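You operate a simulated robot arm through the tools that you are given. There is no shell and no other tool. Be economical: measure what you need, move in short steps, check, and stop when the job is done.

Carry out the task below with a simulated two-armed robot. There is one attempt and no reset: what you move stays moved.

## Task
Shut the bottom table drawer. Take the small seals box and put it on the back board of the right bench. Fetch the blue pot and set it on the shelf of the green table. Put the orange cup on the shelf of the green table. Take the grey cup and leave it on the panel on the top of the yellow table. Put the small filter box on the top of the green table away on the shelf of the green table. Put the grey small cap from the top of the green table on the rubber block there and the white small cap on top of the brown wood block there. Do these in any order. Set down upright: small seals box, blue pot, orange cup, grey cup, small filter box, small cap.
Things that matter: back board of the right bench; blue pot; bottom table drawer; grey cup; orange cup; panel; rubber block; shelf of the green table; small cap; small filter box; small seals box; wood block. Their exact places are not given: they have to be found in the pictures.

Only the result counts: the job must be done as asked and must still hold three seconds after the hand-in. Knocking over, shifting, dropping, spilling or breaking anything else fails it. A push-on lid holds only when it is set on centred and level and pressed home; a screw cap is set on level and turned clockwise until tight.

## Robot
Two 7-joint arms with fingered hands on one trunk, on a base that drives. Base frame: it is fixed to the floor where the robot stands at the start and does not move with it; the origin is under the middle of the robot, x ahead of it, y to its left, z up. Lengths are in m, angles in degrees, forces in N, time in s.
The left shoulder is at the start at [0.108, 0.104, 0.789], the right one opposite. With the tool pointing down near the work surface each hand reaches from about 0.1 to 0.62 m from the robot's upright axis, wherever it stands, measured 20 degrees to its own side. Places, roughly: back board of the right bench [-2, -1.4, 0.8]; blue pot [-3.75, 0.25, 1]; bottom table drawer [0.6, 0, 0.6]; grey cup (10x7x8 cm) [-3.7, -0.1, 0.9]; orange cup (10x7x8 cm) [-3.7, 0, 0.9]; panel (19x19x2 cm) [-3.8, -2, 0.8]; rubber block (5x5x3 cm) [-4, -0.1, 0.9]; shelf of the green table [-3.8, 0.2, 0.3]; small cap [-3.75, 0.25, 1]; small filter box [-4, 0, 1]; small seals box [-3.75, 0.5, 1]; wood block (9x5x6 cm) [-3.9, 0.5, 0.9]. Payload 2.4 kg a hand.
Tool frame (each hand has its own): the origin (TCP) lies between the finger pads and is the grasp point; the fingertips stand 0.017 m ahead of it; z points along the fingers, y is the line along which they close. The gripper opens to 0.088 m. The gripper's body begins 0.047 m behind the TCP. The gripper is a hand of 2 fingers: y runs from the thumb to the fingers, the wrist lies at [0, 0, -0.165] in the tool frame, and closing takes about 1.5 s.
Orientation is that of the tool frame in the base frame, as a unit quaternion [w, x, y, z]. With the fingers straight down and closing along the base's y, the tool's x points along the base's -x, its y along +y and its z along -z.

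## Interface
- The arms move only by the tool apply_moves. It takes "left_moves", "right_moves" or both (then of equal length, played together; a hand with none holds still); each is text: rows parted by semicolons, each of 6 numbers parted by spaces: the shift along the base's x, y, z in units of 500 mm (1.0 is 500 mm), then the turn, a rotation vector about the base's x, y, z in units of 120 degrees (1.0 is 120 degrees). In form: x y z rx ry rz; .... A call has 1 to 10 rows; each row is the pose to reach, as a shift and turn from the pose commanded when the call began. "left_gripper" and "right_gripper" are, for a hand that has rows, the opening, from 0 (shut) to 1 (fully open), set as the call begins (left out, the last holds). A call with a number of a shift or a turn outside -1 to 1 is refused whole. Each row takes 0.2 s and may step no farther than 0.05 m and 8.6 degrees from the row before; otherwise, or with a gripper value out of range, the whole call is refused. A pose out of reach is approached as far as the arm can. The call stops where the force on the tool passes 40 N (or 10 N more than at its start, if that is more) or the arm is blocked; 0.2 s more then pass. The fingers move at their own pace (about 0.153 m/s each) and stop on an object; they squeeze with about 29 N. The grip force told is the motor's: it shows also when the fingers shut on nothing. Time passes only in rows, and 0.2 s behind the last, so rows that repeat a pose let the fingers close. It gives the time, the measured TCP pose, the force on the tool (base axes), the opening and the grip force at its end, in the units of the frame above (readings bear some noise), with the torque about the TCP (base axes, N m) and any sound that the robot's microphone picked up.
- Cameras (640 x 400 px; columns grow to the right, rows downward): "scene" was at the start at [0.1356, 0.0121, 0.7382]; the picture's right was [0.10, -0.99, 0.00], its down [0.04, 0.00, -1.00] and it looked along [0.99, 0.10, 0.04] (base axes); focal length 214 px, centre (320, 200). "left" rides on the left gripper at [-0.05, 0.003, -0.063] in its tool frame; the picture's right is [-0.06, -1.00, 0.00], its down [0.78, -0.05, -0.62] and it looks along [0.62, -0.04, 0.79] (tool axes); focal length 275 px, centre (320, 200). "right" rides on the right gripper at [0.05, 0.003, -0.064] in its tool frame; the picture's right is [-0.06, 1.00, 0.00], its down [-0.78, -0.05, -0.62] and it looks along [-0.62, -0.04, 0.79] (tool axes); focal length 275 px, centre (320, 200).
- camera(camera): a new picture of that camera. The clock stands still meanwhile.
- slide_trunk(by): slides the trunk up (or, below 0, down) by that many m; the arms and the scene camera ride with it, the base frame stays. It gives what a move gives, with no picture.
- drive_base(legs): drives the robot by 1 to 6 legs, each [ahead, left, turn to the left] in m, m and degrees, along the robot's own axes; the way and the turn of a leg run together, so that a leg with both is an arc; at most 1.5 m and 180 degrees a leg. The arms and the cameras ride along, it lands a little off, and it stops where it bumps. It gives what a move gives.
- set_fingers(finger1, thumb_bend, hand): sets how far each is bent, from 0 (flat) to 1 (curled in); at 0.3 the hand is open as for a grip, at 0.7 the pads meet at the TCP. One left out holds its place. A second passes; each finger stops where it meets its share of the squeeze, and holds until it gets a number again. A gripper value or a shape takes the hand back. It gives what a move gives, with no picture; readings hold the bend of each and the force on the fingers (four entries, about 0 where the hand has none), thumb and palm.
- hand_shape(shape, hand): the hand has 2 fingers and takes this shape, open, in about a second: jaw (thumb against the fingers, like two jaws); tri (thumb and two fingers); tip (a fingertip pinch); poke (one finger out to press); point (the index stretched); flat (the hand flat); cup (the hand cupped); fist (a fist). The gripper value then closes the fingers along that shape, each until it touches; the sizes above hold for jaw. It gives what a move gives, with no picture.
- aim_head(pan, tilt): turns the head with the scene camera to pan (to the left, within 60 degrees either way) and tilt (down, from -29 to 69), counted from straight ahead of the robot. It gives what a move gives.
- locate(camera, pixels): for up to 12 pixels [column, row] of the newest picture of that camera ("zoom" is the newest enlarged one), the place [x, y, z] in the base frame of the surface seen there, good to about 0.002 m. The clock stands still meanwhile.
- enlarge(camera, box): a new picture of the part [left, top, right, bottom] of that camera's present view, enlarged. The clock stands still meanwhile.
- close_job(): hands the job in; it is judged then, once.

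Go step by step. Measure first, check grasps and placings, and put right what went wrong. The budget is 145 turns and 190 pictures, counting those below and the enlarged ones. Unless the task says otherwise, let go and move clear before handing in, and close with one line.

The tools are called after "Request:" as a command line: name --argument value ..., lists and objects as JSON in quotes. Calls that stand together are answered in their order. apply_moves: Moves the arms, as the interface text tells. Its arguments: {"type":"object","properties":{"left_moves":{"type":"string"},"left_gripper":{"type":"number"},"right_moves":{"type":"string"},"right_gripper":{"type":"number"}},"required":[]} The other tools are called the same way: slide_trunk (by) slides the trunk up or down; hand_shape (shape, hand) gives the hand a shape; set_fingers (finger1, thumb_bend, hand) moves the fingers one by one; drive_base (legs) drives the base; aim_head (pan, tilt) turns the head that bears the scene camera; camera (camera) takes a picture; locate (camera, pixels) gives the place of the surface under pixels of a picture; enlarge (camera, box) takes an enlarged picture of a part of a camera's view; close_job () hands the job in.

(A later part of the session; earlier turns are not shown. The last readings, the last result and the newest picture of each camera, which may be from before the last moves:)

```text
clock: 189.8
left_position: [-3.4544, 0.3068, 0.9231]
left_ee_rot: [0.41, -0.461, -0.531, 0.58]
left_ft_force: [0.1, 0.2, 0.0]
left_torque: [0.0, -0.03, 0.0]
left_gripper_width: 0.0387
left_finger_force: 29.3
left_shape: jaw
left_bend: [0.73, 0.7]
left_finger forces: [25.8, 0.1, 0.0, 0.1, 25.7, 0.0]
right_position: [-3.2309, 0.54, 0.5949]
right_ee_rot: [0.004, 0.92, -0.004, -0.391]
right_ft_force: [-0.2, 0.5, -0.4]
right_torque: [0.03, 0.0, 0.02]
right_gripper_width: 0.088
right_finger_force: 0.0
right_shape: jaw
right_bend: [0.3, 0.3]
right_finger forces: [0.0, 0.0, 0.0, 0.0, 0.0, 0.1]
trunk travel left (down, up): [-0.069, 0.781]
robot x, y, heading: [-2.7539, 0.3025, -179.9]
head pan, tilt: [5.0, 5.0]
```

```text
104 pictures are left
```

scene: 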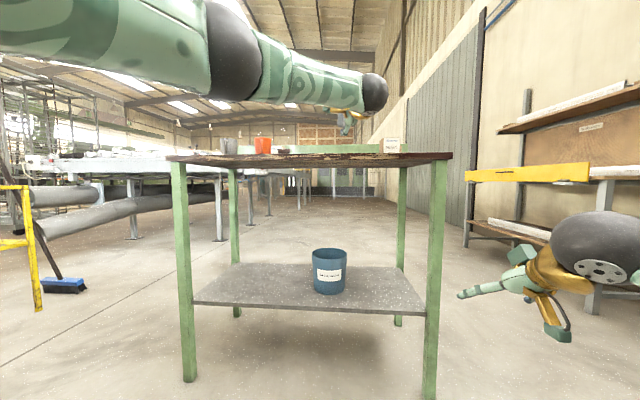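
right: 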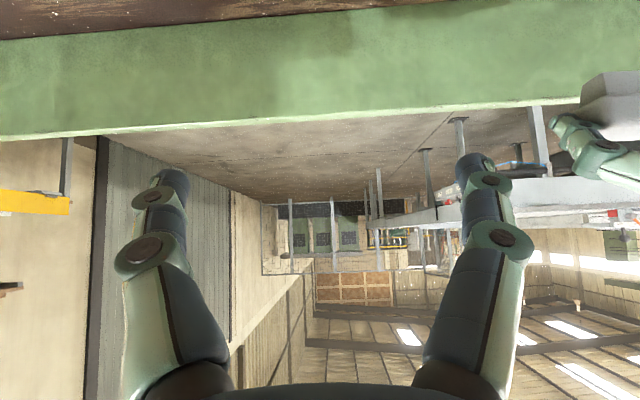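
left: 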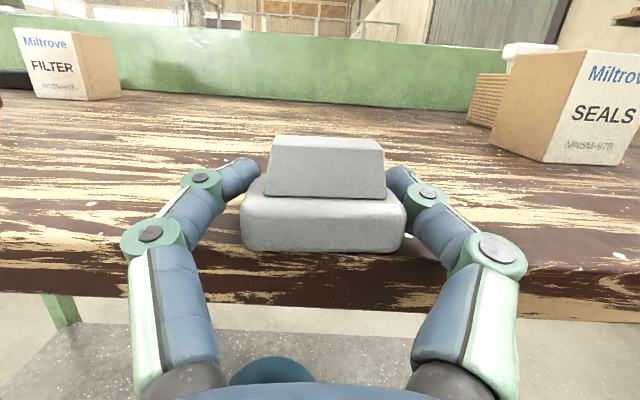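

Smooth. I turn the remaining 96°.

Request:
apply_moves --left_moves "0 0 0 0.071 0 0; 0 0 0 0.142 0 0; 0 0 0 0.213 0 0; 0 0 0 0.284 0 0; 0 0 0 0.355 0 0; 0 0 0 0.426 0 0; 0 0 0 0.497 0 0; 0 0 0 0.568 0 0; 0 0 0 0.639 0 0; 0 0 0 0.71 0 0"

Request:
apply_moves --left_moves "0 0 0 0.045 0 0; 0 0 0 0.09 0 0; 0 0 0 0.09 0 0"

Request:
camera --camera "scene"

Request:
camera --camera "left"

```text
clock: 192.0
left_position: [-3.4526, 0.3075, 0.923]
left_ee_rot: [-0.614, 0.062, 0.784, -0.067]
left_ft_force: [0.9, 0.1, 0.4]
left_torque: [0.0, 0.04, -0.01]
left_gripper_width: 0.039
left_finger_force: 29.4
left_shape: jaw
left_bend: [0.73, 0.7]
left_finger forces: [25.8, 0.1, 0.0, 0.1, 25.8, 0.0]
right_position: [-3.2299, 0.5397, 0.5952]
right_ee_rot: [0.004, 0.92, -0.005, -0.391]
right_ft_force: [0.3, -0.1, -0.1]
right_torque: [-0.01, 0.0, 0.02]
right_gripper_width: 0.0881
right_finger_force: 0.1
right_shape: jaw
right_bend: [0.3, 0.3]
right_finger forces: [0.0, 0.1, 0.0, 0.0, 0.1, 0.1]
trunk travel left (down, up): [-0.069, 0.781]
robot x, y, heading: [-2.7583, 0.3076, -179.7]
head pan, tilt: [5.0, 5.0]
```

```text
clock: 192.8
left_position: [-3.4527, 0.3068, 0.9241]
left_ee_rot: [-0.617, 0.003, 0.787, 0.006]
left_ft_force: [-0.6, -1.0, -0.2]
left_torque: [0.0, -0.03, -0.02]
left_gripper_width: 0.0392
left_finger_force: 29.2
left_shape: jaw
left_bend: [0.73, 0.7]
left_finger forces: [25.8, 0.0, 0.1, 0.1, 25.8, 0.0]
right_position: [-3.2306, 0.5393, 0.5957]
right_ee_rot: [0.004, 0.92, -0.004, -0.392]
right_ft_force: [-0.1, 0.1, -0.3]
right_torque: [0.03, -0.01, -0.01]
right_gripper_width: 0.088
right_finger_force: 0.0
right_shape: jaw
right_bend: [0.3, 0.3]
right_finger forces: [0.0, 0.1, 0.0, 0.0, 0.1, 0.1]
trunk travel left (down, up): [-0.069, 0.781]
robot x, y, heading: [-2.7623, 0.3015, -179.8]
head pan, tilt: [5.0, 5.0]
```

```text
103 pictures are left
```

scene: 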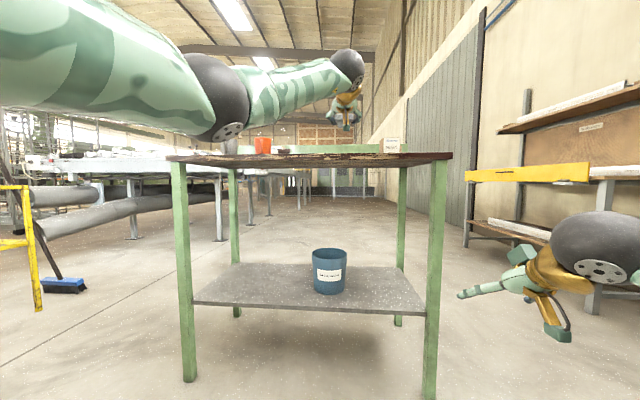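

```text
102 pictures are left
```

left: 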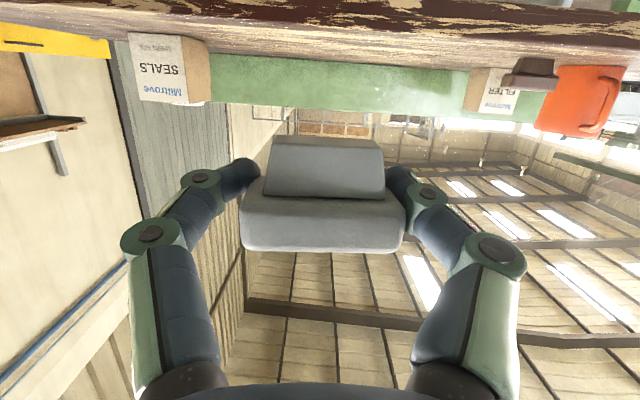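

The cap is now stem-down, held at TCP with its foot 1.7 cm below. I drive forward over the edge, then lower it onto the table there.

Request:
drive_base --legs '[[0.175, 0, 0]]'

Request:
apply_moves --left_moves "0 0 -0.03 0 0 0; 0 0 -0.06 0 0 0; 0 0 -0.08 0 0 0; 0 0 -0.088 0 0 0; 0 0 -0.088 0 0 0"

Request:
aim_head --pan 5 --tilt 0

Request:
enlarge --camera "scene" --box '[220, 130, 420, 255]'

Request:
camera --camera "left"

```text
clock: 194.3
left_position: [-3.6265, 0.3056, 0.9236]
left_ee_rot: [-0.617, 0.004, 0.787, 0.005]
left_ft_force: [0.4, -0.1, 0.4]
left_torque: [0.02, -0.04, -0.03]
left_gripper_width: 0.0391
left_finger_force: 29.0
left_shape: jaw
left_bend: [0.73, 0.7]
left_finger forces: [25.8, 0.0, 0.0, 0.1, 25.8, 0.0]
right_position: [-3.4065, 0.5381, 0.5948]
right_ee_rot: [0.004, 0.92, -0.004, -0.392]
right_ft_force: [0.1, -0.2, 0.3]
right_torque: [0.02, 0.0, 0.0]
right_gripper_width: 0.0878
right_finger_force: 0.0
right_shape: jaw
right_bend: [0.3, 0.3]
right_finger forces: [0.0, 0.1, 0.0, 0.0, 0.0, 0.1]
trunk travel left (down, up): [-0.069, 0.781]
robot x, y, heading: [-2.9366, 0.3045, -180.1]
head pan, tilt: [5.0, 5.0]
```

```text
clock: 195.5
left_position: [-3.627, 0.3047, 0.8799]
left_ee_rot: [-0.617, 0.003, 0.787, 0.004]
left_ft_force: [0.9, 0.7, -0.2]
left_torque: [-0.01, -0.01, -0.03]
left_gripper_width: 0.0388
left_finger_force: 29.2
left_shape: jaw
left_bend: [0.73, 0.7]
left_finger forces: [25.8, 0.0, 0.0, 0.0, 25.8, 0.0]
right_position: [-3.4072, 0.5389, 0.5946]
right_ee_rot: [0.004, 0.92, -0.004, -0.392]
right_ft_force: [0.2, -0.6, -0.4]
right_torque: [-0.02, 0.0, -0.01]
right_gripper_width: 0.0878
right_finger_force: 0.1
right_shape: jaw
right_bend: [0.3, 0.3]
right_finger forces: [0.0, 0.0, 0.1, 0.1, 0.0, 0.0]
trunk travel left (down, up): [-0.069, 0.781]
robot x, y, heading: [-2.9299, 0.3018, -179.9]
head pan, tilt: [5.0, 5.0]
```

```text
clock: 196.2
left_position: [-3.6273, 0.3064, 0.8802]
left_ee_rot: [-0.617, 0.005, 0.787, 0.006]
left_ft_force: [-0.6, -0.9, -0.6]
left_torque: [-0.04, 0.01, 0.02]
left_gripper_width: 0.039
left_finger_force: 28.7
left_shape: jaw
left_bend: [0.73, 0.7]
left_finger forces: [25.8, 0.0, 0.0, 0.1, 25.8, 0.0]
right_position: [-3.4053, 0.5389, 0.595]
right_ee_rot: [0.004, 0.92, -0.004, -0.392]
right_ft_force: [-0.4, 0.0, 0.0]
right_torque: [0.02, -0.02, 0.01]
right_gripper_width: 0.0878
right_finger_force: 0.1
right_shape: jaw
right_bend: [0.3, 0.3]
right_finger forces: [0.0, 0.0, 0.1, 0.1, 0.1, 0.1]
trunk travel left (down, up): [-0.069, 0.781]
robot x, y, heading: [-2.9335, 0.3055, -179.7]
head pan, tilt: [5.0, 0.0]
```

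```text
3.20 times, centred on (320, 192) of scene
```

zoom: 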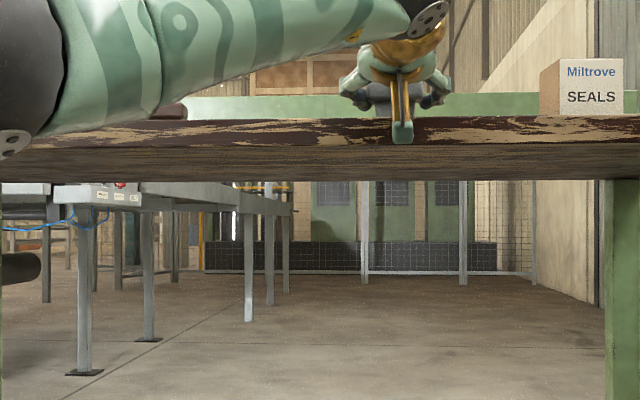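

```text
100 pictures are left
```

left: 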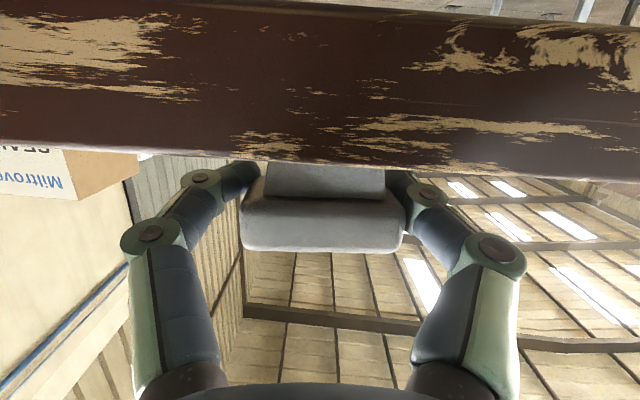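

About 3 mm to go. I lower in 1 mm steps.

Request:
apply_moves --left_moves "0 0 -0.002 0 0 0; 0 0 -0.004 0 0 0; 0 0 -0.006 0 0 0; 0 0 -0.006 0 0 0"

```text
clock: 197.2
left_position: [-3.6269, 0.3053, 0.8754]
left_ee_rot: [-0.617, 0.003, 0.787, 0.004]
left_ft_force: [0.0, 0.0, 0.4]
left_torque: [0.01, 0.0, -0.01]
left_gripper_width: 0.0156
left_finger_force: 28.8
left_shape: jaw
left_bend: [0.8, 0.78]
left_finger forces: [0.0, 0.0, 0.0, 0.0, 0.1, 0.2]
right_position: [-3.406, 0.5379, 0.5952]
right_ee_rot: [0.004, 0.92, -0.004, -0.392]
right_ft_force: [0.4, 0.4, -0.8]
right_torque: [0.0, -0.03, -0.02]
right_gripper_width: 0.0878
right_finger_force: 0.0
right_shape: jaw
right_bend: [0.3, 0.3]
right_finger forces: [0.0, 0.1, 0.1, 0.0, 0.1, 0.1]
trunk travel left (down, up): [-0.069, 0.781]
robot x, y, heading: [-2.9305, 0.3023, -179.5]
head pan, tilt: [5.0, 0.0]
```

The grip suddenly reads 16 mm with no force: the cap slipped out. I look where it is.

Request:
camera --camera "left"

Request:
enlarge --camera "scene" --box '[270, 120, 430, 220]'

```text
99 pictures are left
```

left: 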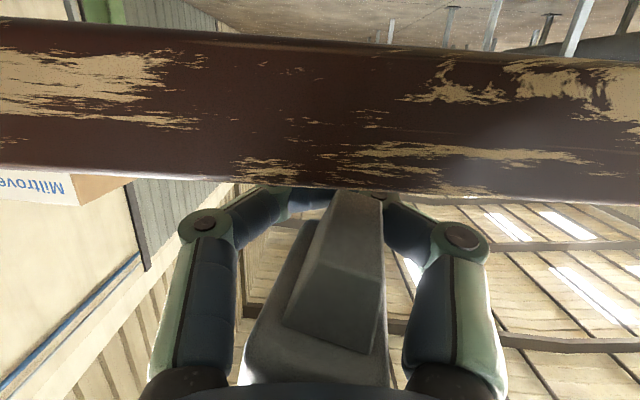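

```text
4.00 times, centred on (350, 170) of scene
```

zoom: 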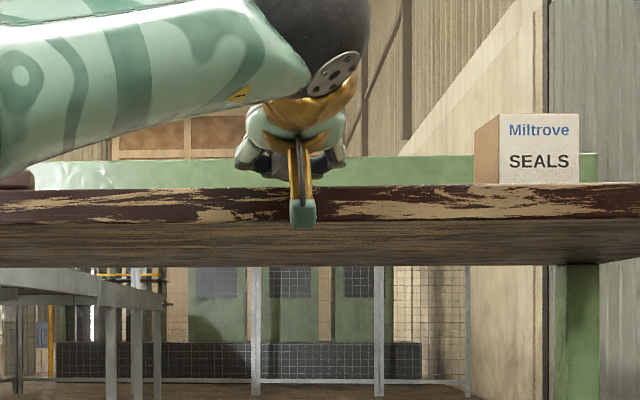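

The cap slid back between the fingers toward the palm, near the table edge. I locate it before moving.

Request:
locate --camera "left" --pixels '[[340, 220], [330, 310], [280, 340], [310, 360], [360, 360], [300, 240], [380, 200], [375, 300], [260, 370], [345, 350]]'

Request:
enlarge --camera "scene" --box '[320, 140, 380, 180]'

```text
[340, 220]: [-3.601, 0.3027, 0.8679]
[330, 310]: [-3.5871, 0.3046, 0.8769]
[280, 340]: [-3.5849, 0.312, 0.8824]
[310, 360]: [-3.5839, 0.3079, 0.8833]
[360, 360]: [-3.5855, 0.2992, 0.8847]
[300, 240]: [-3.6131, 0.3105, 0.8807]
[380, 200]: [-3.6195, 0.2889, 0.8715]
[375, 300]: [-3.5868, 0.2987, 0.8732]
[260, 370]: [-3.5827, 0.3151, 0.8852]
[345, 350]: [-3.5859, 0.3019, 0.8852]
```

```text
10.00 times, centred on (350, 160) of scene
```

zoom: 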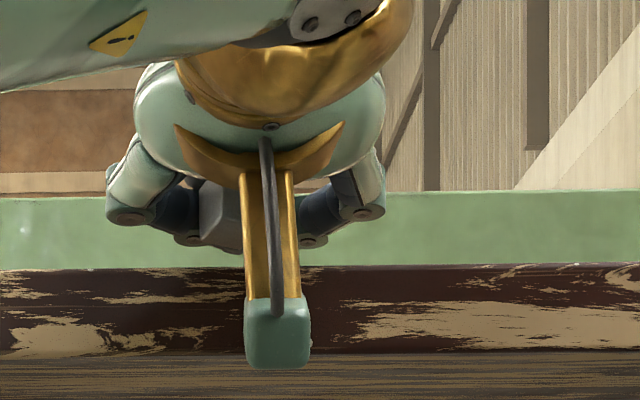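

The cap is still stem-down but turned, with its centre right on the edge, enclosed by the fingers with the palm behind it. I push it 2 cm forward onto the table with the palm.

Request:
apply_moves --left_moves "-0.01 0 0 0 0 0; -0.02 0 0 0 0 0; -0.03 0 0 0 0 0; -0.04 0 0 0 0 0"

Request:
camera --camera "left"

Request:
locate --camera "left" --pixels '[[340, 220], [330, 310], [280, 340], [345, 350], [300, 240], [375, 300]]'

```text
clock: 198.2
left_position: [-3.6477, 0.3056, 0.876]
left_ee_rot: [-0.616, 0.003, 0.787, 0.004]
left_ft_force: [-0.4, 0.8, -0.1]
left_torque: [0.01, -0.02, 0.01]
left_gripper_width: 0.0157
left_finger_force: 28.7
left_shape: jaw
left_bend: [0.8, 0.78]
left_finger forces: [0.0, 0.1, 0.0, 0.0, 0.1, 0.3]
right_position: [-3.4055, 0.5393, 0.5947]
right_ee_rot: [0.004, 0.92, -0.004, -0.391]
right_ft_force: [1.1, -0.9, 0.3]
right_torque: [-0.01, 0.0, 0.02]
right_gripper_width: 0.0879
right_finger_force: 0.1
right_shape: jaw
right_bend: [0.3, 0.3]
right_finger forces: [0.1, 0.0, 0.0, 0.0, 0.0, 0.0]
trunk travel left (down, up): [-0.069, 0.781]
robot x, y, heading: [-2.9317, 0.3027, -180.0]
head pan, tilt: [5.0, 0.0]
```

```text
96 pictures are left
```

left: 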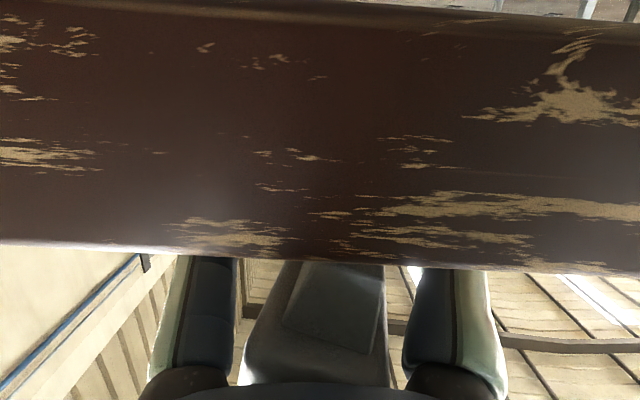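

```text
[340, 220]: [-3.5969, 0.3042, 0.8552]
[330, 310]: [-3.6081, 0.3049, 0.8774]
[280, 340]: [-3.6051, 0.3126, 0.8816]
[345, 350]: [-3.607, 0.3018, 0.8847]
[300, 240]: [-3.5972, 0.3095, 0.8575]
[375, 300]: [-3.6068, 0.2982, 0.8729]
```

The cap moved fully onto the table. I open the gripper and withdraw straight back.

Request:
apply_moves --left_moves "0 0 0 0 0 0; 0 0 0 0 0 0; 0 0 0 0 0 0; 0.02 0 0.002 0 0 0; 0.06 0 0.004 0 0 0; 0.12 0 0.01 0 0 0; 0.18 0 0.03 0 0 0" --left_gripper 1

Request:
camera --camera "left"

Request:
enlarge --camera "scene" --box '[270, 120, 430, 220]'

```text
clock: 199.8
left_position: [-3.5569, 0.3056, 0.8911]
left_ee_rot: [-0.617, 0.004, 0.787, 0.005]
left_ft_force: [0.3, -0.4, 0.2]
left_torque: [-0.01, 0.0, 0.02]
left_gripper_width: 0.088
left_finger_force: 0.0
left_shape: jaw
left_bend: [0.3, 0.3]
left_finger forces: [0.0, 0.0, 0.1, 0.1, 0.0, 0.0]
right_position: [-3.406, 0.5378, 0.5946]
right_ee_rot: [0.004, 0.92, -0.004, -0.392]
right_ft_force: [0.5, -0.7, -0.1]
right_torque: [-0.01, 0.01, -0.01]
right_gripper_width: 0.0881
right_finger_force: 0.1
right_shape: jaw
right_bend: [0.3, 0.3]
right_finger forces: [0.0, 0.0, 0.0, 0.0, 0.0, 0.1]
trunk travel left (down, up): [-0.069, 0.781]
robot x, y, heading: [-2.9291, 0.306, -179.9]
head pan, tilt: [5.0, 0.0]
```

```text
95 pictures are left
```

left: 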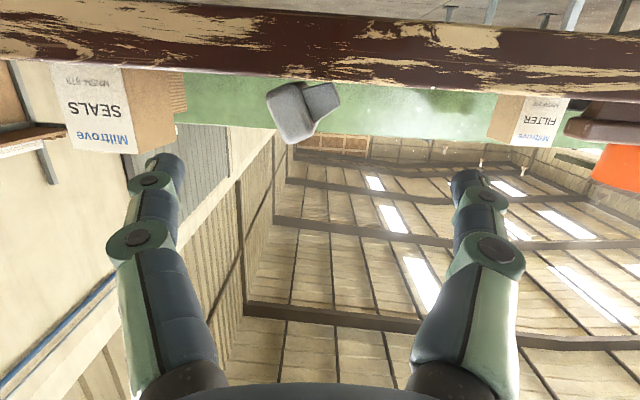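

```text
4.00 times, centred on (350, 170) of scene
```

zoom: 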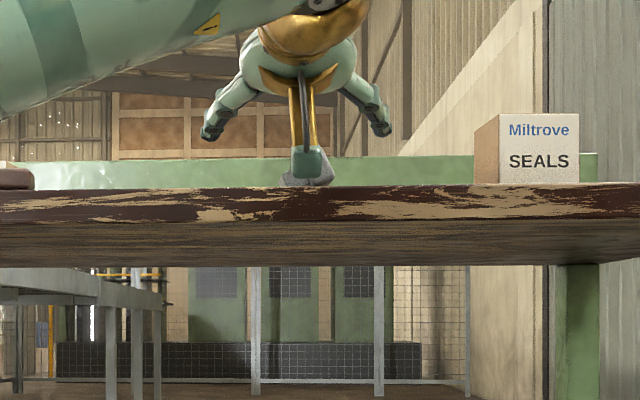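

The cap has tipped onto its side on the table. First I back off and return the left hand to its normal roll, then get a good top view.

Request:
drive_base --legs '[[-0.12, 0, 0]]'

Request:
apply_moves --left_moves "0 0 0.005 -0.071 0 0; 0 0 0.01 -0.142 0 0; 0 0 0.015 -0.213 0 0; 0 0 0.02 -0.284 0 0; 0 0 0.025 -0.355 0 0; 0 0 0.03 -0.426 0 0; 0 0 0.04 -0.497 0 0; 0 0 0.05 -0.568 0 0; 0 0 0.06 -0.639 0 0; 0 0 0.06 -0.71 0 0"

Request:
apply_moves --left_moves "0 0 0 -0.071 0 0; 0 0 0 -0.142 0 0; 0 0 0 -0.213 0 0; 0 0 0 -0.284 0 0; 0 0 0 -0.355 0 0; 0 0 0 -0.426 0 0; 0 0 0 -0.497 0 0; 0 0 0 -0.568 0 0; 0 0 0 -0.639 0 0; 0 0 0 -0.71 0 0"

Request:
slide_trunk --by 0.3

Request:
aim_head --pan 0 --tilt 25

Request:
camera --camera "scene"

```text
clock: 201.0
left_position: [-3.4356, 0.3046, 0.8915]
left_ee_rot: [-0.617, 0.003, 0.787, 0.004]
left_ft_force: [-0.7, 0.8, -0.1]
left_torque: [0.0, -0.03, -0.03]
left_gripper_width: 0.0882
left_finger_force: 0.1
left_shape: jaw
left_bend: [0.3, 0.3]
left_finger forces: [0.0, 0.0, 0.0, 0.0, 0.1, 0.0]
right_position: [-3.2846, 0.5387, 0.5943]
right_ee_rot: [0.005, 0.92, -0.003, -0.391]
right_ft_force: [0.5, 0.4, 0.5]
right_torque: [0.01, 0.01, 0.0]
right_gripper_width: 0.0881
right_finger_force: 0.0
right_shape: jaw
right_bend: [0.3, 0.3]
right_finger forces: [0.0, 0.0, 0.0, 0.0, 0.1, 0.0]
trunk travel left (down, up): [-0.069, 0.781]
robot x, y, heading: [-2.8084, 0.3052, -179.7]
head pan, tilt: [5.0, 0.0]
```

```text
clock: 203.2
left_position: [-3.4356, 0.3057, 0.9221]
left_ee_rot: [-0.45, 0.421, 0.582, -0.53]
left_ft_force: [-0.8, 0.2, 0.0]
left_torque: [0.0, 0.0, 0.01]
left_gripper_width: 0.0878
left_finger_force: 0.1
left_shape: jaw
left_bend: [0.3, 0.3]
left_finger forces: [0.1, 0.1, 0.0, 0.0, 0.1, 0.1]
right_position: [-3.2842, 0.5392, 0.5945]
right_ee_rot: [0.006, 0.92, -0.002, -0.393]
right_ft_force: [0.1, -0.3, 0.6]
right_torque: [0.0, 0.01, 0.04]
right_gripper_width: 0.088
right_finger_force: 0.0
right_shape: jaw
right_bend: [0.3, 0.3]
right_finger forces: [0.0, 0.1, 0.1, 0.1, 0.0, 0.0]
trunk travel left (down, up): [-0.069, 0.781]
robot x, y, heading: [-2.8108, 0.3044, -180.2]
head pan, tilt: [5.0, 0.0]
```

```text
clock: 205.4
left_position: [-3.435, 0.3059, 0.9212]
left_ee_rot: [0.048, -0.615, -0.069, 0.784]
left_ft_force: [-0.8, 0.1, -1.0]
left_torque: [0.04, -0.02, 0.05]
left_gripper_width: 0.0881
left_finger_force: 0.2
left_shape: jaw
left_bend: [0.3, 0.3]
left_finger forces: [0.0, 0.0, 0.0, 0.0, 0.0, 0.0]
right_position: [-3.2847, 0.5395, 0.5941]
right_ee_rot: [0.005, 0.92, -0.003, -0.392]
right_ft_force: [0.1, -0.3, 0.5]
right_torque: [0.01, -0.02, -0.03]
right_gripper_width: 0.0882
right_finger_force: 0.1
right_shape: jaw
right_bend: [0.3, 0.3]
right_finger forces: [0.1, 0.1, 0.0, 0.0, 0.0, 0.0]
trunk travel left (down, up): [-0.069, 0.781]
robot x, y, heading: [-2.8071, 0.3015, -180.1]
head pan, tilt: [5.0, 0.0]
```

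```text
clock: 208.4
left_position: [-3.4353, 0.3048, 1.2204]
left_ee_rot: [0.048, -0.615, -0.071, 0.784]
left_ft_force: [0.8, 0.0, 0.3]
left_torque: [0.0, -0.01, 0.01]
left_gripper_width: 0.0879
left_finger_force: 0.0
left_shape: jaw
left_bend: [0.3, 0.3]
left_finger forces: [0.1, 0.0, 0.0, 0.0, 0.0, 0.1]
right_position: [-3.2847, 0.5402, 0.8948]
right_ee_rot: [0.005, 0.92, -0.003, -0.391]
right_ft_force: [-0.2, 0.1, 0.5]
right_torque: [-0.03, -0.02, 0.01]
right_gripper_width: 0.0882
right_finger_force: 0.0
right_shape: jaw
right_bend: [0.3, 0.3]
right_finger forces: [0.0, 0.0, 0.0, 0.1, 0.1, 0.1]
trunk travel left (down, up): [-0.369, 0.481]
robot x, y, heading: [-2.8112, 0.3028, -180.0]
head pan, tilt: [5.0, 0.0]
```

```text
clock: 209.3
left_position: [-3.4361, 0.305, 1.2215]
left_ee_rot: [0.049, -0.615, -0.07, 0.784]
left_ft_force: [0.2, 0.5, -0.4]
left_torque: [-0.04, 0.02, -0.01]
left_gripper_width: 0.0882
left_finger_force: 0.1
left_shape: jaw
left_bend: [0.3, 0.3]
left_finger forces: [0.0, 0.0, 0.0, 0.0, 0.0, 0.0]
right_position: [-3.2844, 0.5384, 0.8946]
right_ee_rot: [0.004, 0.92, -0.004, -0.392]
right_ft_force: [-0.1, -0.7, -0.6]
right_torque: [-0.01, 0.02, 0.03]
right_gripper_width: 0.0879
right_finger_force: 0.1
right_shape: jaw
right_bend: [0.3, 0.3]
right_finger forces: [0.0, 0.0, 0.0, 0.0, 0.0, 0.1]
trunk travel left (down, up): [-0.369, 0.481]
robot x, y, heading: [-2.8092, 0.3027, -179.5]
head pan, tilt: [0.0, 25.0]
```

```text
93 pictures are left
```

scene: 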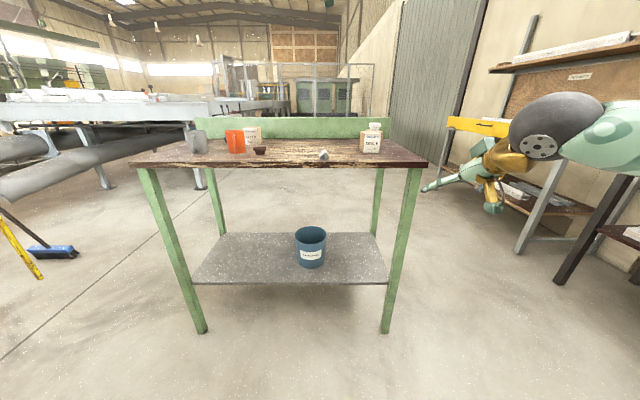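

Request:
enlarge --camera "scene" --box '[302, 140, 342, 165]'

Request:
apply_moves --left_moves "0 -0.01 0.01 -0.03 -0.06 0; -0.02 -0.02 0.02 -0.06 -0.12 0; -0.04 -0.03 0.03 -0.06 -0.18 0; -0.06 -0.04 0.04 -0.06 -0.24 0; -0.08 -0.05 0.05 -0.06 -0.3 0; -0.1 -0.06 0.05 -0.06 -0.36 0; -0.12 -0.07 0.05 -0.06 -0.42 0; -0.14 -0.08 0.04 -0.06 -0.48 0; -0.16 -0.09 0.03 -0.06 -0.49 0; -0.18 -0.1 0.02 -0.06 -0.49 0"

Request:
camera --camera "left"

```text
16.00 times, centred on (322, 152) of scene
```

zoom: 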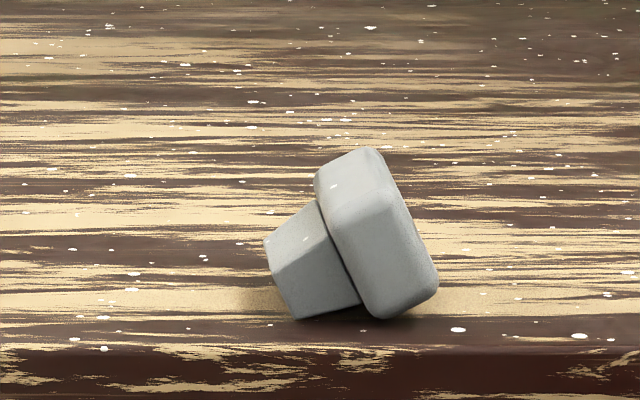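

```text
clock: 211.5
left_position: [-3.4423, 0.248, 1.1966]
left_ee_rot: [0.03, 0.922, 0.038, -0.384]
left_ft_force: [-0.5, 0.3, -0.5]
left_torque: [0.0, 0.02, 0.01]
left_gripper_width: 0.0881
left_finger_force: 0.1
left_shape: jaw
left_bend: [0.3, 0.3]
left_finger forces: [0.0, 0.1, 0.1, 0.1, 0.0, 0.0]
left hand out of reach, approached as far as the arm can: row 5, 6, 7, 8, 9, 10
right_position: [-3.2852, 0.5392, 0.8944]
right_ee_rot: [0.004, 0.92, -0.003, -0.392]
right_ft_force: [0.4, 0.9, -0.4]
right_torque: [0.01, -0.03, 0.01]
right_gripper_width: 0.088
right_finger_force: 0.1
right_shape: jaw
right_bend: [0.3, 0.3]
right_finger forces: [0.1, 0.0, 0.0, 0.1, 0.1, 0.0]
trunk travel left (down, up): [-0.369, 0.481]
robot x, y, heading: [-2.8104, 0.3055, -179.8]
head pan, tilt: [0.0, 25.0]
```

```text
91 pictures are left
```

left: 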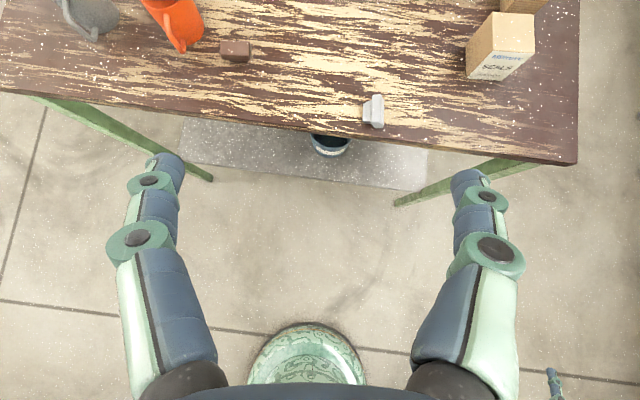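

The cap lies on its side near (373,110): stem toward −y, top toward +y and about 21° up. I plan one re-grasp: hand yawed −90° and leaned 24°, gripping the long ends, then turning it back to the normal 45° pose, which brings the cap upright. I raise the trunk, move in, and turn the left hand.

Request:
locate --camera "left" --pixels '[[368, 110], [378, 100], [378, 125], [374, 96], [376, 128], [366, 120]]'

Request:
slide_trunk --by 0.14

Request:
drive_base --legs '[[0.28, 0, 0]]'

Request:
apply_moves --left_moves "0 0 0 -0.034 -0.034 -0.05; 0 0 0 -0.068 -0.068 -0.1; 0 0 0 -0.103 -0.103 -0.15; 0 0 0 -0.137 -0.137 -0.2; 0 0 0 -0.171 -0.171 -0.25; 0 0 0 -0.206 -0.206 -0.3; 0 0 0 -0.24 -0.24 -0.35; 0 0 0 -0.274 -0.274 -0.4; 0 0 0 -0.309 -0.309 -0.45; 0 0 0 -0.343 -0.343 -0.5"

Request:
apply_moves --left_moves "0 0 0 -0.034 -0.034 -0.05; 0 0 0 -0.068 -0.068 -0.1; 0 0 0 -0.103 -0.103 -0.15; 0 0 0 -0.103 -0.103 -0.15"

Request:
camera --camera "left"

```text
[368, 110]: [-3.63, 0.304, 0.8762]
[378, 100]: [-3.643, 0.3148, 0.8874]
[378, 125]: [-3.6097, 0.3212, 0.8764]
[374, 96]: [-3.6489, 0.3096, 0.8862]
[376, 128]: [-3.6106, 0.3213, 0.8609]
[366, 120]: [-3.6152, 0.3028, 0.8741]
```

```text
clock: 213.2
left_position: [-3.4298, 0.2457, 1.3572]
left_ee_rot: [0.03, 0.915, 0.039, -0.4]
left_ft_force: [-0.5, 0.2, 0.3]
left_torque: [-0.03, -0.03, 0.02]
left_gripper_width: 0.0881
left_finger_force: 0.1
left_shape: jaw
left_bend: [0.3, 0.3]
left_finger forces: [0.0, 0.0, 0.0, 0.0, 0.0, 0.1]
right_position: [-3.2856, 0.5395, 1.0345]
right_ee_rot: [0.005, 0.92, -0.003, -0.391]
right_ft_force: [0.1, 0.2, -1.0]
right_torque: [0.01, -0.01, 0.0]
right_gripper_width: 0.0879
right_finger_force: 0.2
right_shape: jaw
right_bend: [0.3, 0.3]
right_finger forces: [0.1, 0.0, 0.0, 0.1, 0.1, 0.0]
trunk travel left (down, up): [-0.509, 0.341]
robot x, y, heading: [-2.8127, 0.3005, -180.1]
head pan, tilt: [0.0, 25.0]
```

```text
clock: 215.1
left_position: [-3.7087, 0.2456, 1.3561]
left_ee_rot: [0.03, 0.915, 0.04, -0.401]
left_ft_force: [-0.6, -0.4, -0.9]
left_torque: [0.02, -0.03, 0.01]
left_gripper_width: 0.0879
left_finger_force: 0.1
left_shape: jaw
left_bend: [0.3, 0.3]
left_finger forces: [0.0, 0.1, 0.0, 0.1, 0.0, 0.1]
right_position: [-3.5652, 0.5373, 1.0348]
right_ee_rot: [0.005, 0.92, -0.002, -0.391]
right_ft_force: [-0.2, 0.2, 0.0]
right_torque: [0.03, 0.01, 0.02]
right_gripper_width: 0.0881
right_finger_force: 0.0
right_shape: jaw
right_bend: [0.3, 0.3]
right_finger forces: [0.1, 0.1, 0.0, 0.0, 0.0, 0.0]
trunk travel left (down, up): [-0.509, 0.341]
robot x, y, heading: [-3.0885, 0.3033, -179.9]
head pan, tilt: [0.0, 25.0]
```

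```text
clock: 217.3
left_position: [-3.6068, 0.2519, 1.3188]
left_ee_rot: [0.144, 0.822, -0.55, -0.025]
left_ft_force: [0.6, -0.1, 0.3]
left_torque: [0.01, -0.03, -0.02]
left_gripper_width: 0.0879
left_finger_force: 0.0
left_shape: jaw
left_bend: [0.3, 0.3]
left_finger forces: [0.0, 0.1, 0.0, 0.1, 0.0, 0.0]
left hand out of reach, approached as far as the arm can: row 1, 2, 3, 4, 5, 6, 7, 8, 9, 10
right_position: [-3.5624, 0.5396, 1.0347]
right_ee_rot: [0.005, 0.92, -0.004, -0.392]
right_ft_force: [0.2, -1.2, 0.2]
right_torque: [-0.03, 0.01, -0.01]
right_gripper_width: 0.088
right_finger_force: 0.1
right_shape: jaw
right_bend: [0.3, 0.3]
right_finger forces: [0.0, 0.0, 0.1, 0.0, 0.0, 0.0]
trunk travel left (down, up): [-0.509, 0.341]
robot x, y, heading: [-3.0896, 0.3019, -179.6]
head pan, tilt: [0.0, 25.0]
```

```text
clock: 218.3
left_position: [-3.5854, 0.2467, 1.3174]
left_ee_rot: [0.165, 0.704, -0.683, 0.101]
left_ft_force: [-0.1, 0.8, -0.1]
left_torque: [0.0, 0.0, 0.0]
left_gripper_width: 0.088
left_finger_force: 0.1
left_shape: jaw
left_bend: [0.3, 0.3]
left_finger forces: [0.1, 0.0, 0.0, 0.1, 0.0, 0.1]
left hand out of reach, approached as far as the arm can: row 1, 2, 3, 4
right_position: [-3.5649, 0.5364, 1.0347]
right_ee_rot: [0.004, 0.92, -0.003, -0.391]
right_ft_force: [0.4, -0.1, 0.1]
right_torque: [0.05, 0.04, 0.01]
right_gripper_width: 0.0879
right_finger_force: 0.0
right_shape: jaw
right_bend: [0.3, 0.3]
right_finger forces: [0.1, 0.0, 0.1, 0.0, 0.0, 0.1]
trunk travel left (down, up): [-0.509, 0.341]
robot x, y, heading: [-3.0874, 0.3043, -179.7]
head pan, tilt: [0.0, 25.0]
```

```text
90 pictures are left
```

left: 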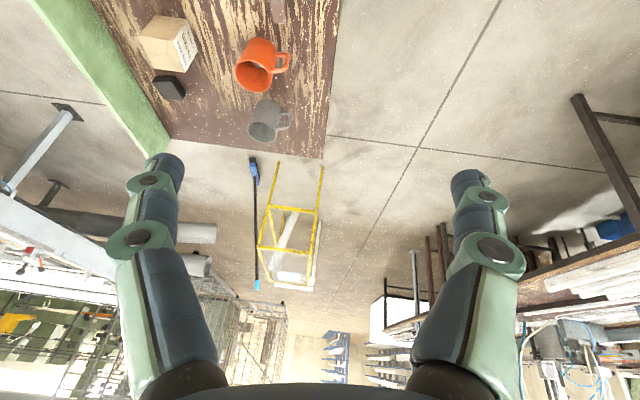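

The orientation is reached (leaned 22°, closing along x). I move the right hand aside and bring the left hand down toward the cap, yawed 13° to match.

Request:
apply_moves --left_moves "-0.01 0.016 -0.09 0 0 0.012; -0.02 0.032 -0.18 0 0 0.024; -0.03 0.05 -0.27 0 0 0.036; -0.04 0.066 -0.36 0 0 0.05; -0.05 0.083 -0.45 0 0 0.065; -0.06 0.1 -0.54 0 0 0.08; -0.075 0.12 -0.62 0 0 0.095; -0.088 0.146 -0.7 0 0 0.11; -0.088 0.146 -0.7 0 0 0.11" --right_moves "0.02 0.03 0.01 0 0 0; 0.04 0.06 0.02 0 0 0; 0.06 0.09 0.03 0 0 0; 0.08 0.12 0.04 0 0 0; 0.1 0.15 0.05 0 0 0; 0.12 0.18 0.06 0 0 0; 0.12 0.2 0.06 0 0 0; 0.12 0.2 0.06 0 0 0; 0.12 0.2 0.06 0 0 0" --left_gripper 0.8

Request:
camera --camera "left"

Request:
aim_head --pan 0 --tilt 45

Request:
camera --camera "scene"

```text
clock: 220.3
left_position: [-3.5688, 0.2885, 0.983]
left_ee_rot: [0.152, 0.779, -0.597, 0.117]
left_ft_force: [-0.4, 0.3, -0.5]
left_torque: [0.01, -0.01, 0.02]
left_gripper_width: 0.0704
left_finger_force: 0.1
left_shape: jaw
left_bend: [0.59, 0.55]
left_finger forces: [0.0, 0.0, 0.0, 0.0, 0.0, 0.0]
left hand out of reach, approached as far as the arm can: row 5, 6, 7, 8, 9
right_position: [-3.5035, 0.6379, 1.0655]
right_ee_rot: [0.006, 0.92, -0.002, -0.392]
right_ft_force: [1.0, -0.3, 0.4]
right_torque: [0.02, 0.0, 0.0]
right_gripper_width: 0.0882
right_finger_force: 0.1
right_shape: jaw
right_bend: [0.3, 0.3]
right_finger forces: [0.0, 0.0, 0.0, 0.1, 0.0, 0.0]
trunk travel left (down, up): [-0.509, 0.341]
robot x, y, heading: [-3.0851, 0.3039, -179.4]
head pan, tilt: [0.0, 25.0]
```

```text
89 pictures are left
```

left: 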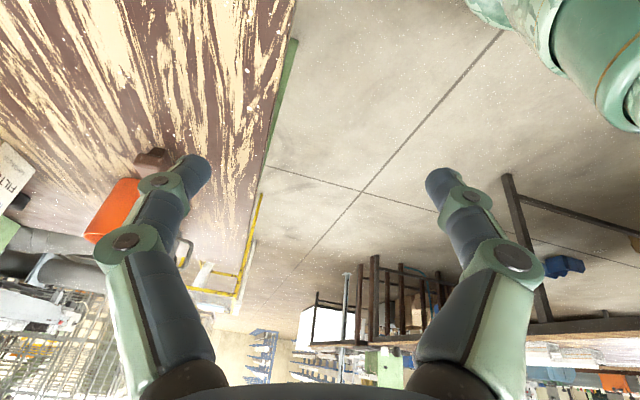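

```text
clock: 221.2
left_position: [-3.5706, 0.2903, 0.9835]
left_ee_rot: [0.152, 0.779, -0.596, 0.118]
left_ft_force: [0.8, 0.6, -0.6]
left_torque: [0.01, -0.03, 0.01]
left_gripper_width: 0.0705
left_finger_force: 0.1
left_shape: jaw
left_bend: [0.59, 0.55]
left_finger forces: [0.1, 0.0, 0.0, 0.0, 0.0, 0.1]
right_position: [-3.5047, 0.6372, 1.0651]
right_ee_rot: [0.004, 0.92, -0.003, -0.393]
right_ft_force: [0.0, -0.6, 0.0]
right_torque: [0.02, -0.02, -0.01]
right_gripper_width: 0.0881
right_finger_force: 0.0
right_shape: jaw
right_bend: [0.3, 0.3]
right_finger forces: [0.1, 0.0, 0.0, 0.1, 0.0, 0.1]
trunk travel left (down, up): [-0.509, 0.341]
robot x, y, heading: [-3.0903, 0.2998, -179.8]
head pan, tilt: [0.0, 45.0]
```

```text
88 pictures are left
```

scene: 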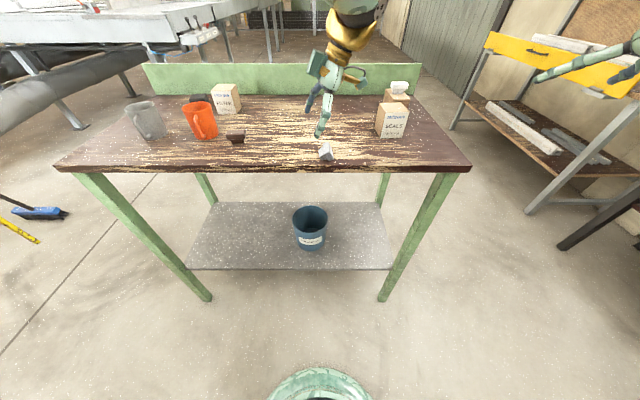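

The arm is at its limit in x, but orientation is right. I use the base to shift (5.8 cm ahead, 3 cm right), then check.

Request:
drive_base --legs '[[0.058, -0.03, 0]]'

Request:
slide_trunk --by -0.06

Request:
enlarge --camera "scene" --box '[270, 90, 390, 165]'

Request:
locate --camera "zoom" --pixels '[[320, 300], [280, 250], [300, 340], [330, 330]]'

```text
clock: 222.2
left_position: [-3.6283, 0.319, 0.9829]
left_ee_rot: [0.152, 0.779, -0.597, 0.119]
left_ft_force: [-0.3, 0.0, -0.3]
left_torque: [0.0, -0.02, 0.0]
left_gripper_width: 0.0706
left_finger_force: 0.1
left_shape: jaw
left_bend: [0.59, 0.55]
left_finger forces: [0.0, 0.0, 0.0, 0.0, 0.1, 0.0]
right_position: [-3.5638, 0.6671, 1.0659]
right_ee_rot: [0.006, 0.92, -0.002, -0.392]
right_ft_force: [-0.2, 0.3, -0.3]
right_torque: [-0.02, -0.04, 0.01]
right_gripper_width: 0.0878
right_finger_force: 0.1
right_shape: jaw
right_bend: [0.3, 0.3]
right_finger forces: [0.1, 0.0, 0.0, 0.0, 0.0, 0.1]
trunk travel left (down, up): [-0.509, 0.341]
robot x, y, heading: [-3.1459, 0.3287, -179.8]
head pan, tilt: [0.0, 45.0]
```

```text
clock: 223.2
left_position: [-3.627, 0.3188, 0.9242]
left_ee_rot: [0.152, 0.779, -0.597, 0.117]
left_ft_force: [0.3, -0.6, 1.0]
left_torque: [-0.02, -0.02, 0.04]
left_gripper_width: 0.0703
left_finger_force: 0.1
left_shape: jaw
left_bend: [0.59, 0.55]
left_finger forces: [0.0, 0.0, 0.0, 0.0, 0.0, 0.0]
right_position: [-3.5624, 0.6658, 1.0054]
right_ee_rot: [0.005, 0.92, -0.002, -0.392]
right_ft_force: [-0.7, 0.3, -0.1]
right_torque: [-0.03, -0.01, 0.02]
right_gripper_width: 0.0881
right_finger_force: 0.1
right_shape: jaw
right_bend: [0.3, 0.3]
right_finger forces: [0.0, 0.1, 0.0, 0.0, 0.0, 0.1]
trunk travel left (down, up): [-0.449, 0.401]
robot x, y, heading: [-3.1464, 0.3315, -179.6]
head pan, tilt: [0.0, 45.0]
```

```text
5.33 times, centred on (330, 128) of scene
```

zoom: 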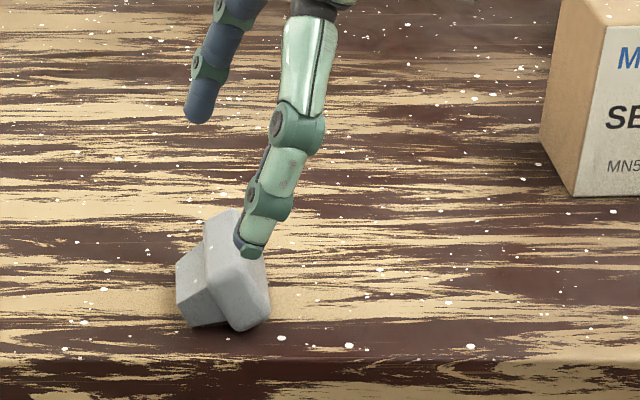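

```text
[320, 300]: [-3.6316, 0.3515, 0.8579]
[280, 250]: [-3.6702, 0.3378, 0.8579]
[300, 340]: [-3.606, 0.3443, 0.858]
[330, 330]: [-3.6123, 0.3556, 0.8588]
```

Request:
locate --camera "zoom" --pixels '[[262, 290], [235, 325], [250, 320], [215, 290], [185, 290], [240, 300], [228, 215], [215, 225], [252, 250], [267, 310], [200, 110]]'

```text
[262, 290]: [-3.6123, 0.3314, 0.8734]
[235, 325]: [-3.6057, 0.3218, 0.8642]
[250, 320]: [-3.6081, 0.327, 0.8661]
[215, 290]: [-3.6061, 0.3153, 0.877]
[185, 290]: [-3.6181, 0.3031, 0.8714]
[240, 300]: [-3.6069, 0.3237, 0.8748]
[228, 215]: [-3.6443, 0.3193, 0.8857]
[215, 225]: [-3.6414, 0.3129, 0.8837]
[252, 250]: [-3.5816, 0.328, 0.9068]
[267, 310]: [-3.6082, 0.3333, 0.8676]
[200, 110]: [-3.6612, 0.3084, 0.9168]
```

The plate is centred at (−3.627, 0.319, 0.871), right under the hand. I lower 4.3 cm and close.

Request:
slide_trunk --by -0.043

Request:
apply_moves --left_moves "0 0.006 0 0 0 0; 0 0.006 0 0 0 0; 0 0.006 0 0 0 0; 0 0.006 0 0 0 0; 0 0.006 0 0 0 0" --left_gripper 0

Request:
enlarge --camera "scene" --box '[270, 90, 390, 165]'

```text
clock: 224.0
left_position: [-3.6265, 0.3184, 0.8815]
left_ee_rot: [0.152, 0.779, -0.597, 0.117]
left_ft_force: [0.7, -0.3, 0.6]
left_torque: [-0.05, -0.05, -0.03]
left_gripper_width: 0.0707
left_finger_force: 0.1
left_shape: jaw
left_bend: [0.59, 0.55]
left_finger forces: [0.1, 0.0, 0.0, 0.1, 0.1, 0.0]
right_position: [-3.561, 0.6669, 0.9621]
right_ee_rot: [0.005, 0.92, -0.003, -0.392]
right_ft_force: [0.3, 0.8, -0.3]
right_torque: [0.0, -0.03, -0.01]
right_gripper_width: 0.0881
right_finger_force: 0.0
right_shape: jaw
right_bend: [0.3, 0.3]
right_finger forces: [0.1, 0.0, 0.1, 0.0, 0.1, 0.0]
trunk travel left (down, up): [-0.406, 0.444]
robot x, y, heading: [-3.1483, 0.3302, -179.6]
head pan, tilt: [0.0, 45.0]
```

```text
clock: 225.2
left_position: [-3.627, 0.3225, 0.8809]
left_ee_rot: [0.152, 0.779, -0.597, 0.119]
left_ft_force: [0.2, -0.1, -0.6]
left_torque: [0.03, -0.04, 0.03]
left_gripper_width: 0.0052
left_finger_force: 29.0
left_shape: jaw
left_bend: [0.75, 0.73]
left_finger forces: [0.0, 0.0, 0.0, 0.0, 0.1, 0.0]
right_position: [-3.5614, 0.6658, 0.9633]
right_ee_rot: [0.006, 0.92, -0.002, -0.392]
right_ft_force: [-0.4, 0.1, 0.2]
right_torque: [0.03, -0.01, -0.02]
right_gripper_width: 0.0879
right_finger_force: 0.0
right_shape: jaw
right_bend: [0.3, 0.3]
right_finger forces: [0.0, 0.0, 0.0, 0.0, 0.0, 0.0]
trunk travel left (down, up): [-0.406, 0.444]
robot x, y, heading: [-3.1492, 0.3347, -179.8]
head pan, tilt: [0.0, 45.0]
```

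```text
5.33 times, centred on (330, 128) of scene
```

zoom: 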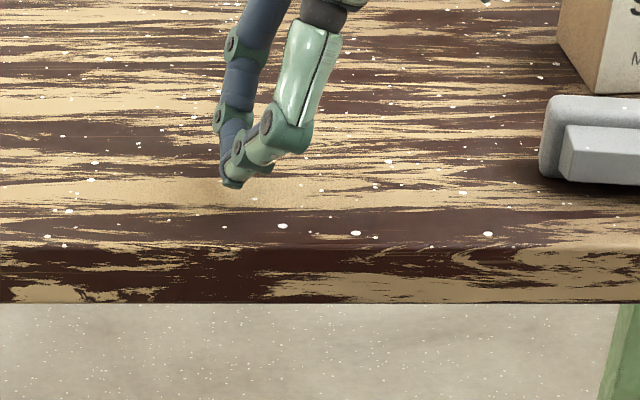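

The cap squirted to the right and now stands on its edge, stem toward the robot. I lift the hand and look at it.

Request:
slide_trunk --by 0.12

Request:
camera --camera "scene"

Request:
enlarge --camera "scene" --box '[340, 110, 420, 160]'

```text
clock: 226.7
left_position: [-3.6264, 0.3212, 1.004]
left_ee_rot: [0.154, 0.779, -0.596, 0.117]
left_ft_force: [-0.2, 0.5, -0.5]
left_torque: [-0.02, -0.01, 0.01]
left_gripper_width: 0.0049
left_finger_force: 28.8
left_shape: jaw
left_bend: [0.75, 0.73]
left_finger forces: [0.0, 0.1, 0.1, 0.0, 0.0, 0.0]
right_position: [-3.5624, 0.6676, 1.0822]
right_ee_rot: [0.005, 0.92, -0.002, -0.391]
right_ft_force: [0.1, -0.1, 0.6]
right_torque: [-0.02, -0.03, -0.03]
right_gripper_width: 0.0879
right_finger_force: 0.0
right_shape: jaw
right_bend: [0.3, 0.3]
right_finger forces: [0.1, 0.0, 0.0, 0.0, 0.0, 0.0]
trunk travel left (down, up): [-0.526, 0.324]
robot x, y, heading: [-3.148, 0.3353, -179.7]
head pan, tilt: [0.0, 45.0]
```

```text
85 pictures are left
```

scene: 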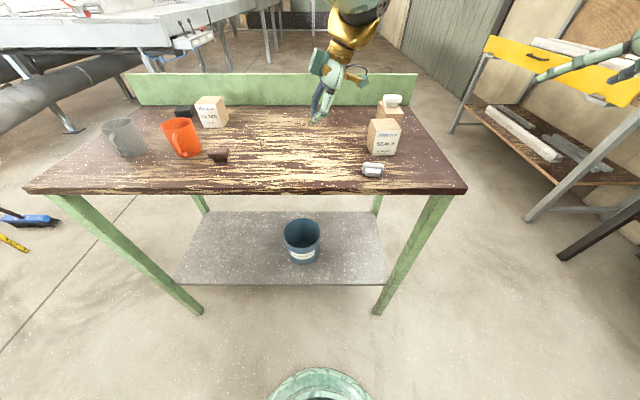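

```text
8.00 times, centred on (380, 135) of scene
```

zoom: 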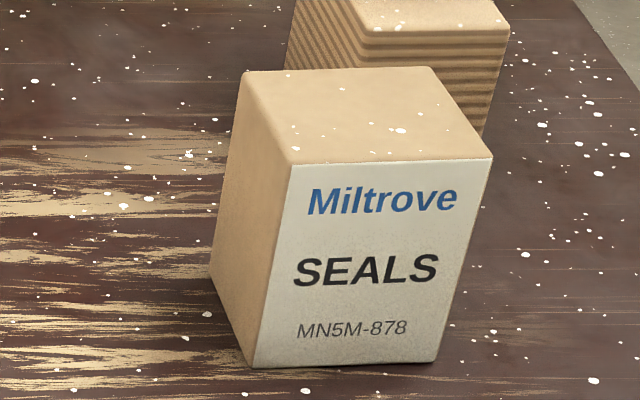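

Request:
enlarge --camera "scene" --box '[340, 150, 404, 190]'

Request:
locate --camera "zoom" --pixels '[[220, 140], [450, 150], [230, 230], [450, 260], [340, 200], [340, 230], [270, 230], [420, 240], [340, 140], [340, 170], [340, 275]]'

```text
10.00 times, centred on (372, 170) of scene
```

zoom: 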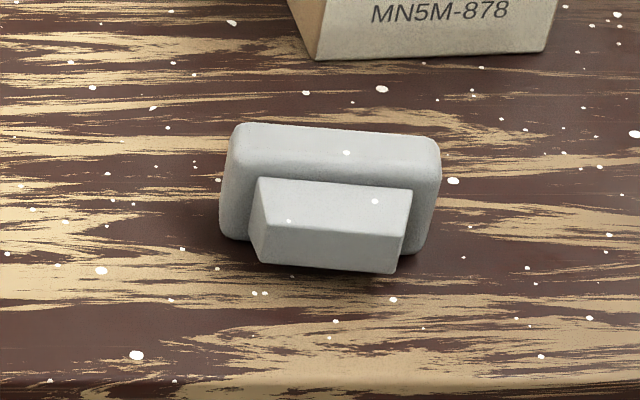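

```text
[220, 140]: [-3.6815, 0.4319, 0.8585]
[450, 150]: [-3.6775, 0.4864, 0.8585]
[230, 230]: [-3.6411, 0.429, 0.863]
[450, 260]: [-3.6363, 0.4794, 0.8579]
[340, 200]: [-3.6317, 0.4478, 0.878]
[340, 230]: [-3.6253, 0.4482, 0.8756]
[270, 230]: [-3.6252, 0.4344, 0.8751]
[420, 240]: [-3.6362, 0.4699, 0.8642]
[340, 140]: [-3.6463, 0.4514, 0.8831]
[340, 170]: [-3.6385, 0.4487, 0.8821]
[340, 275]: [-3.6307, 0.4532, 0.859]
```

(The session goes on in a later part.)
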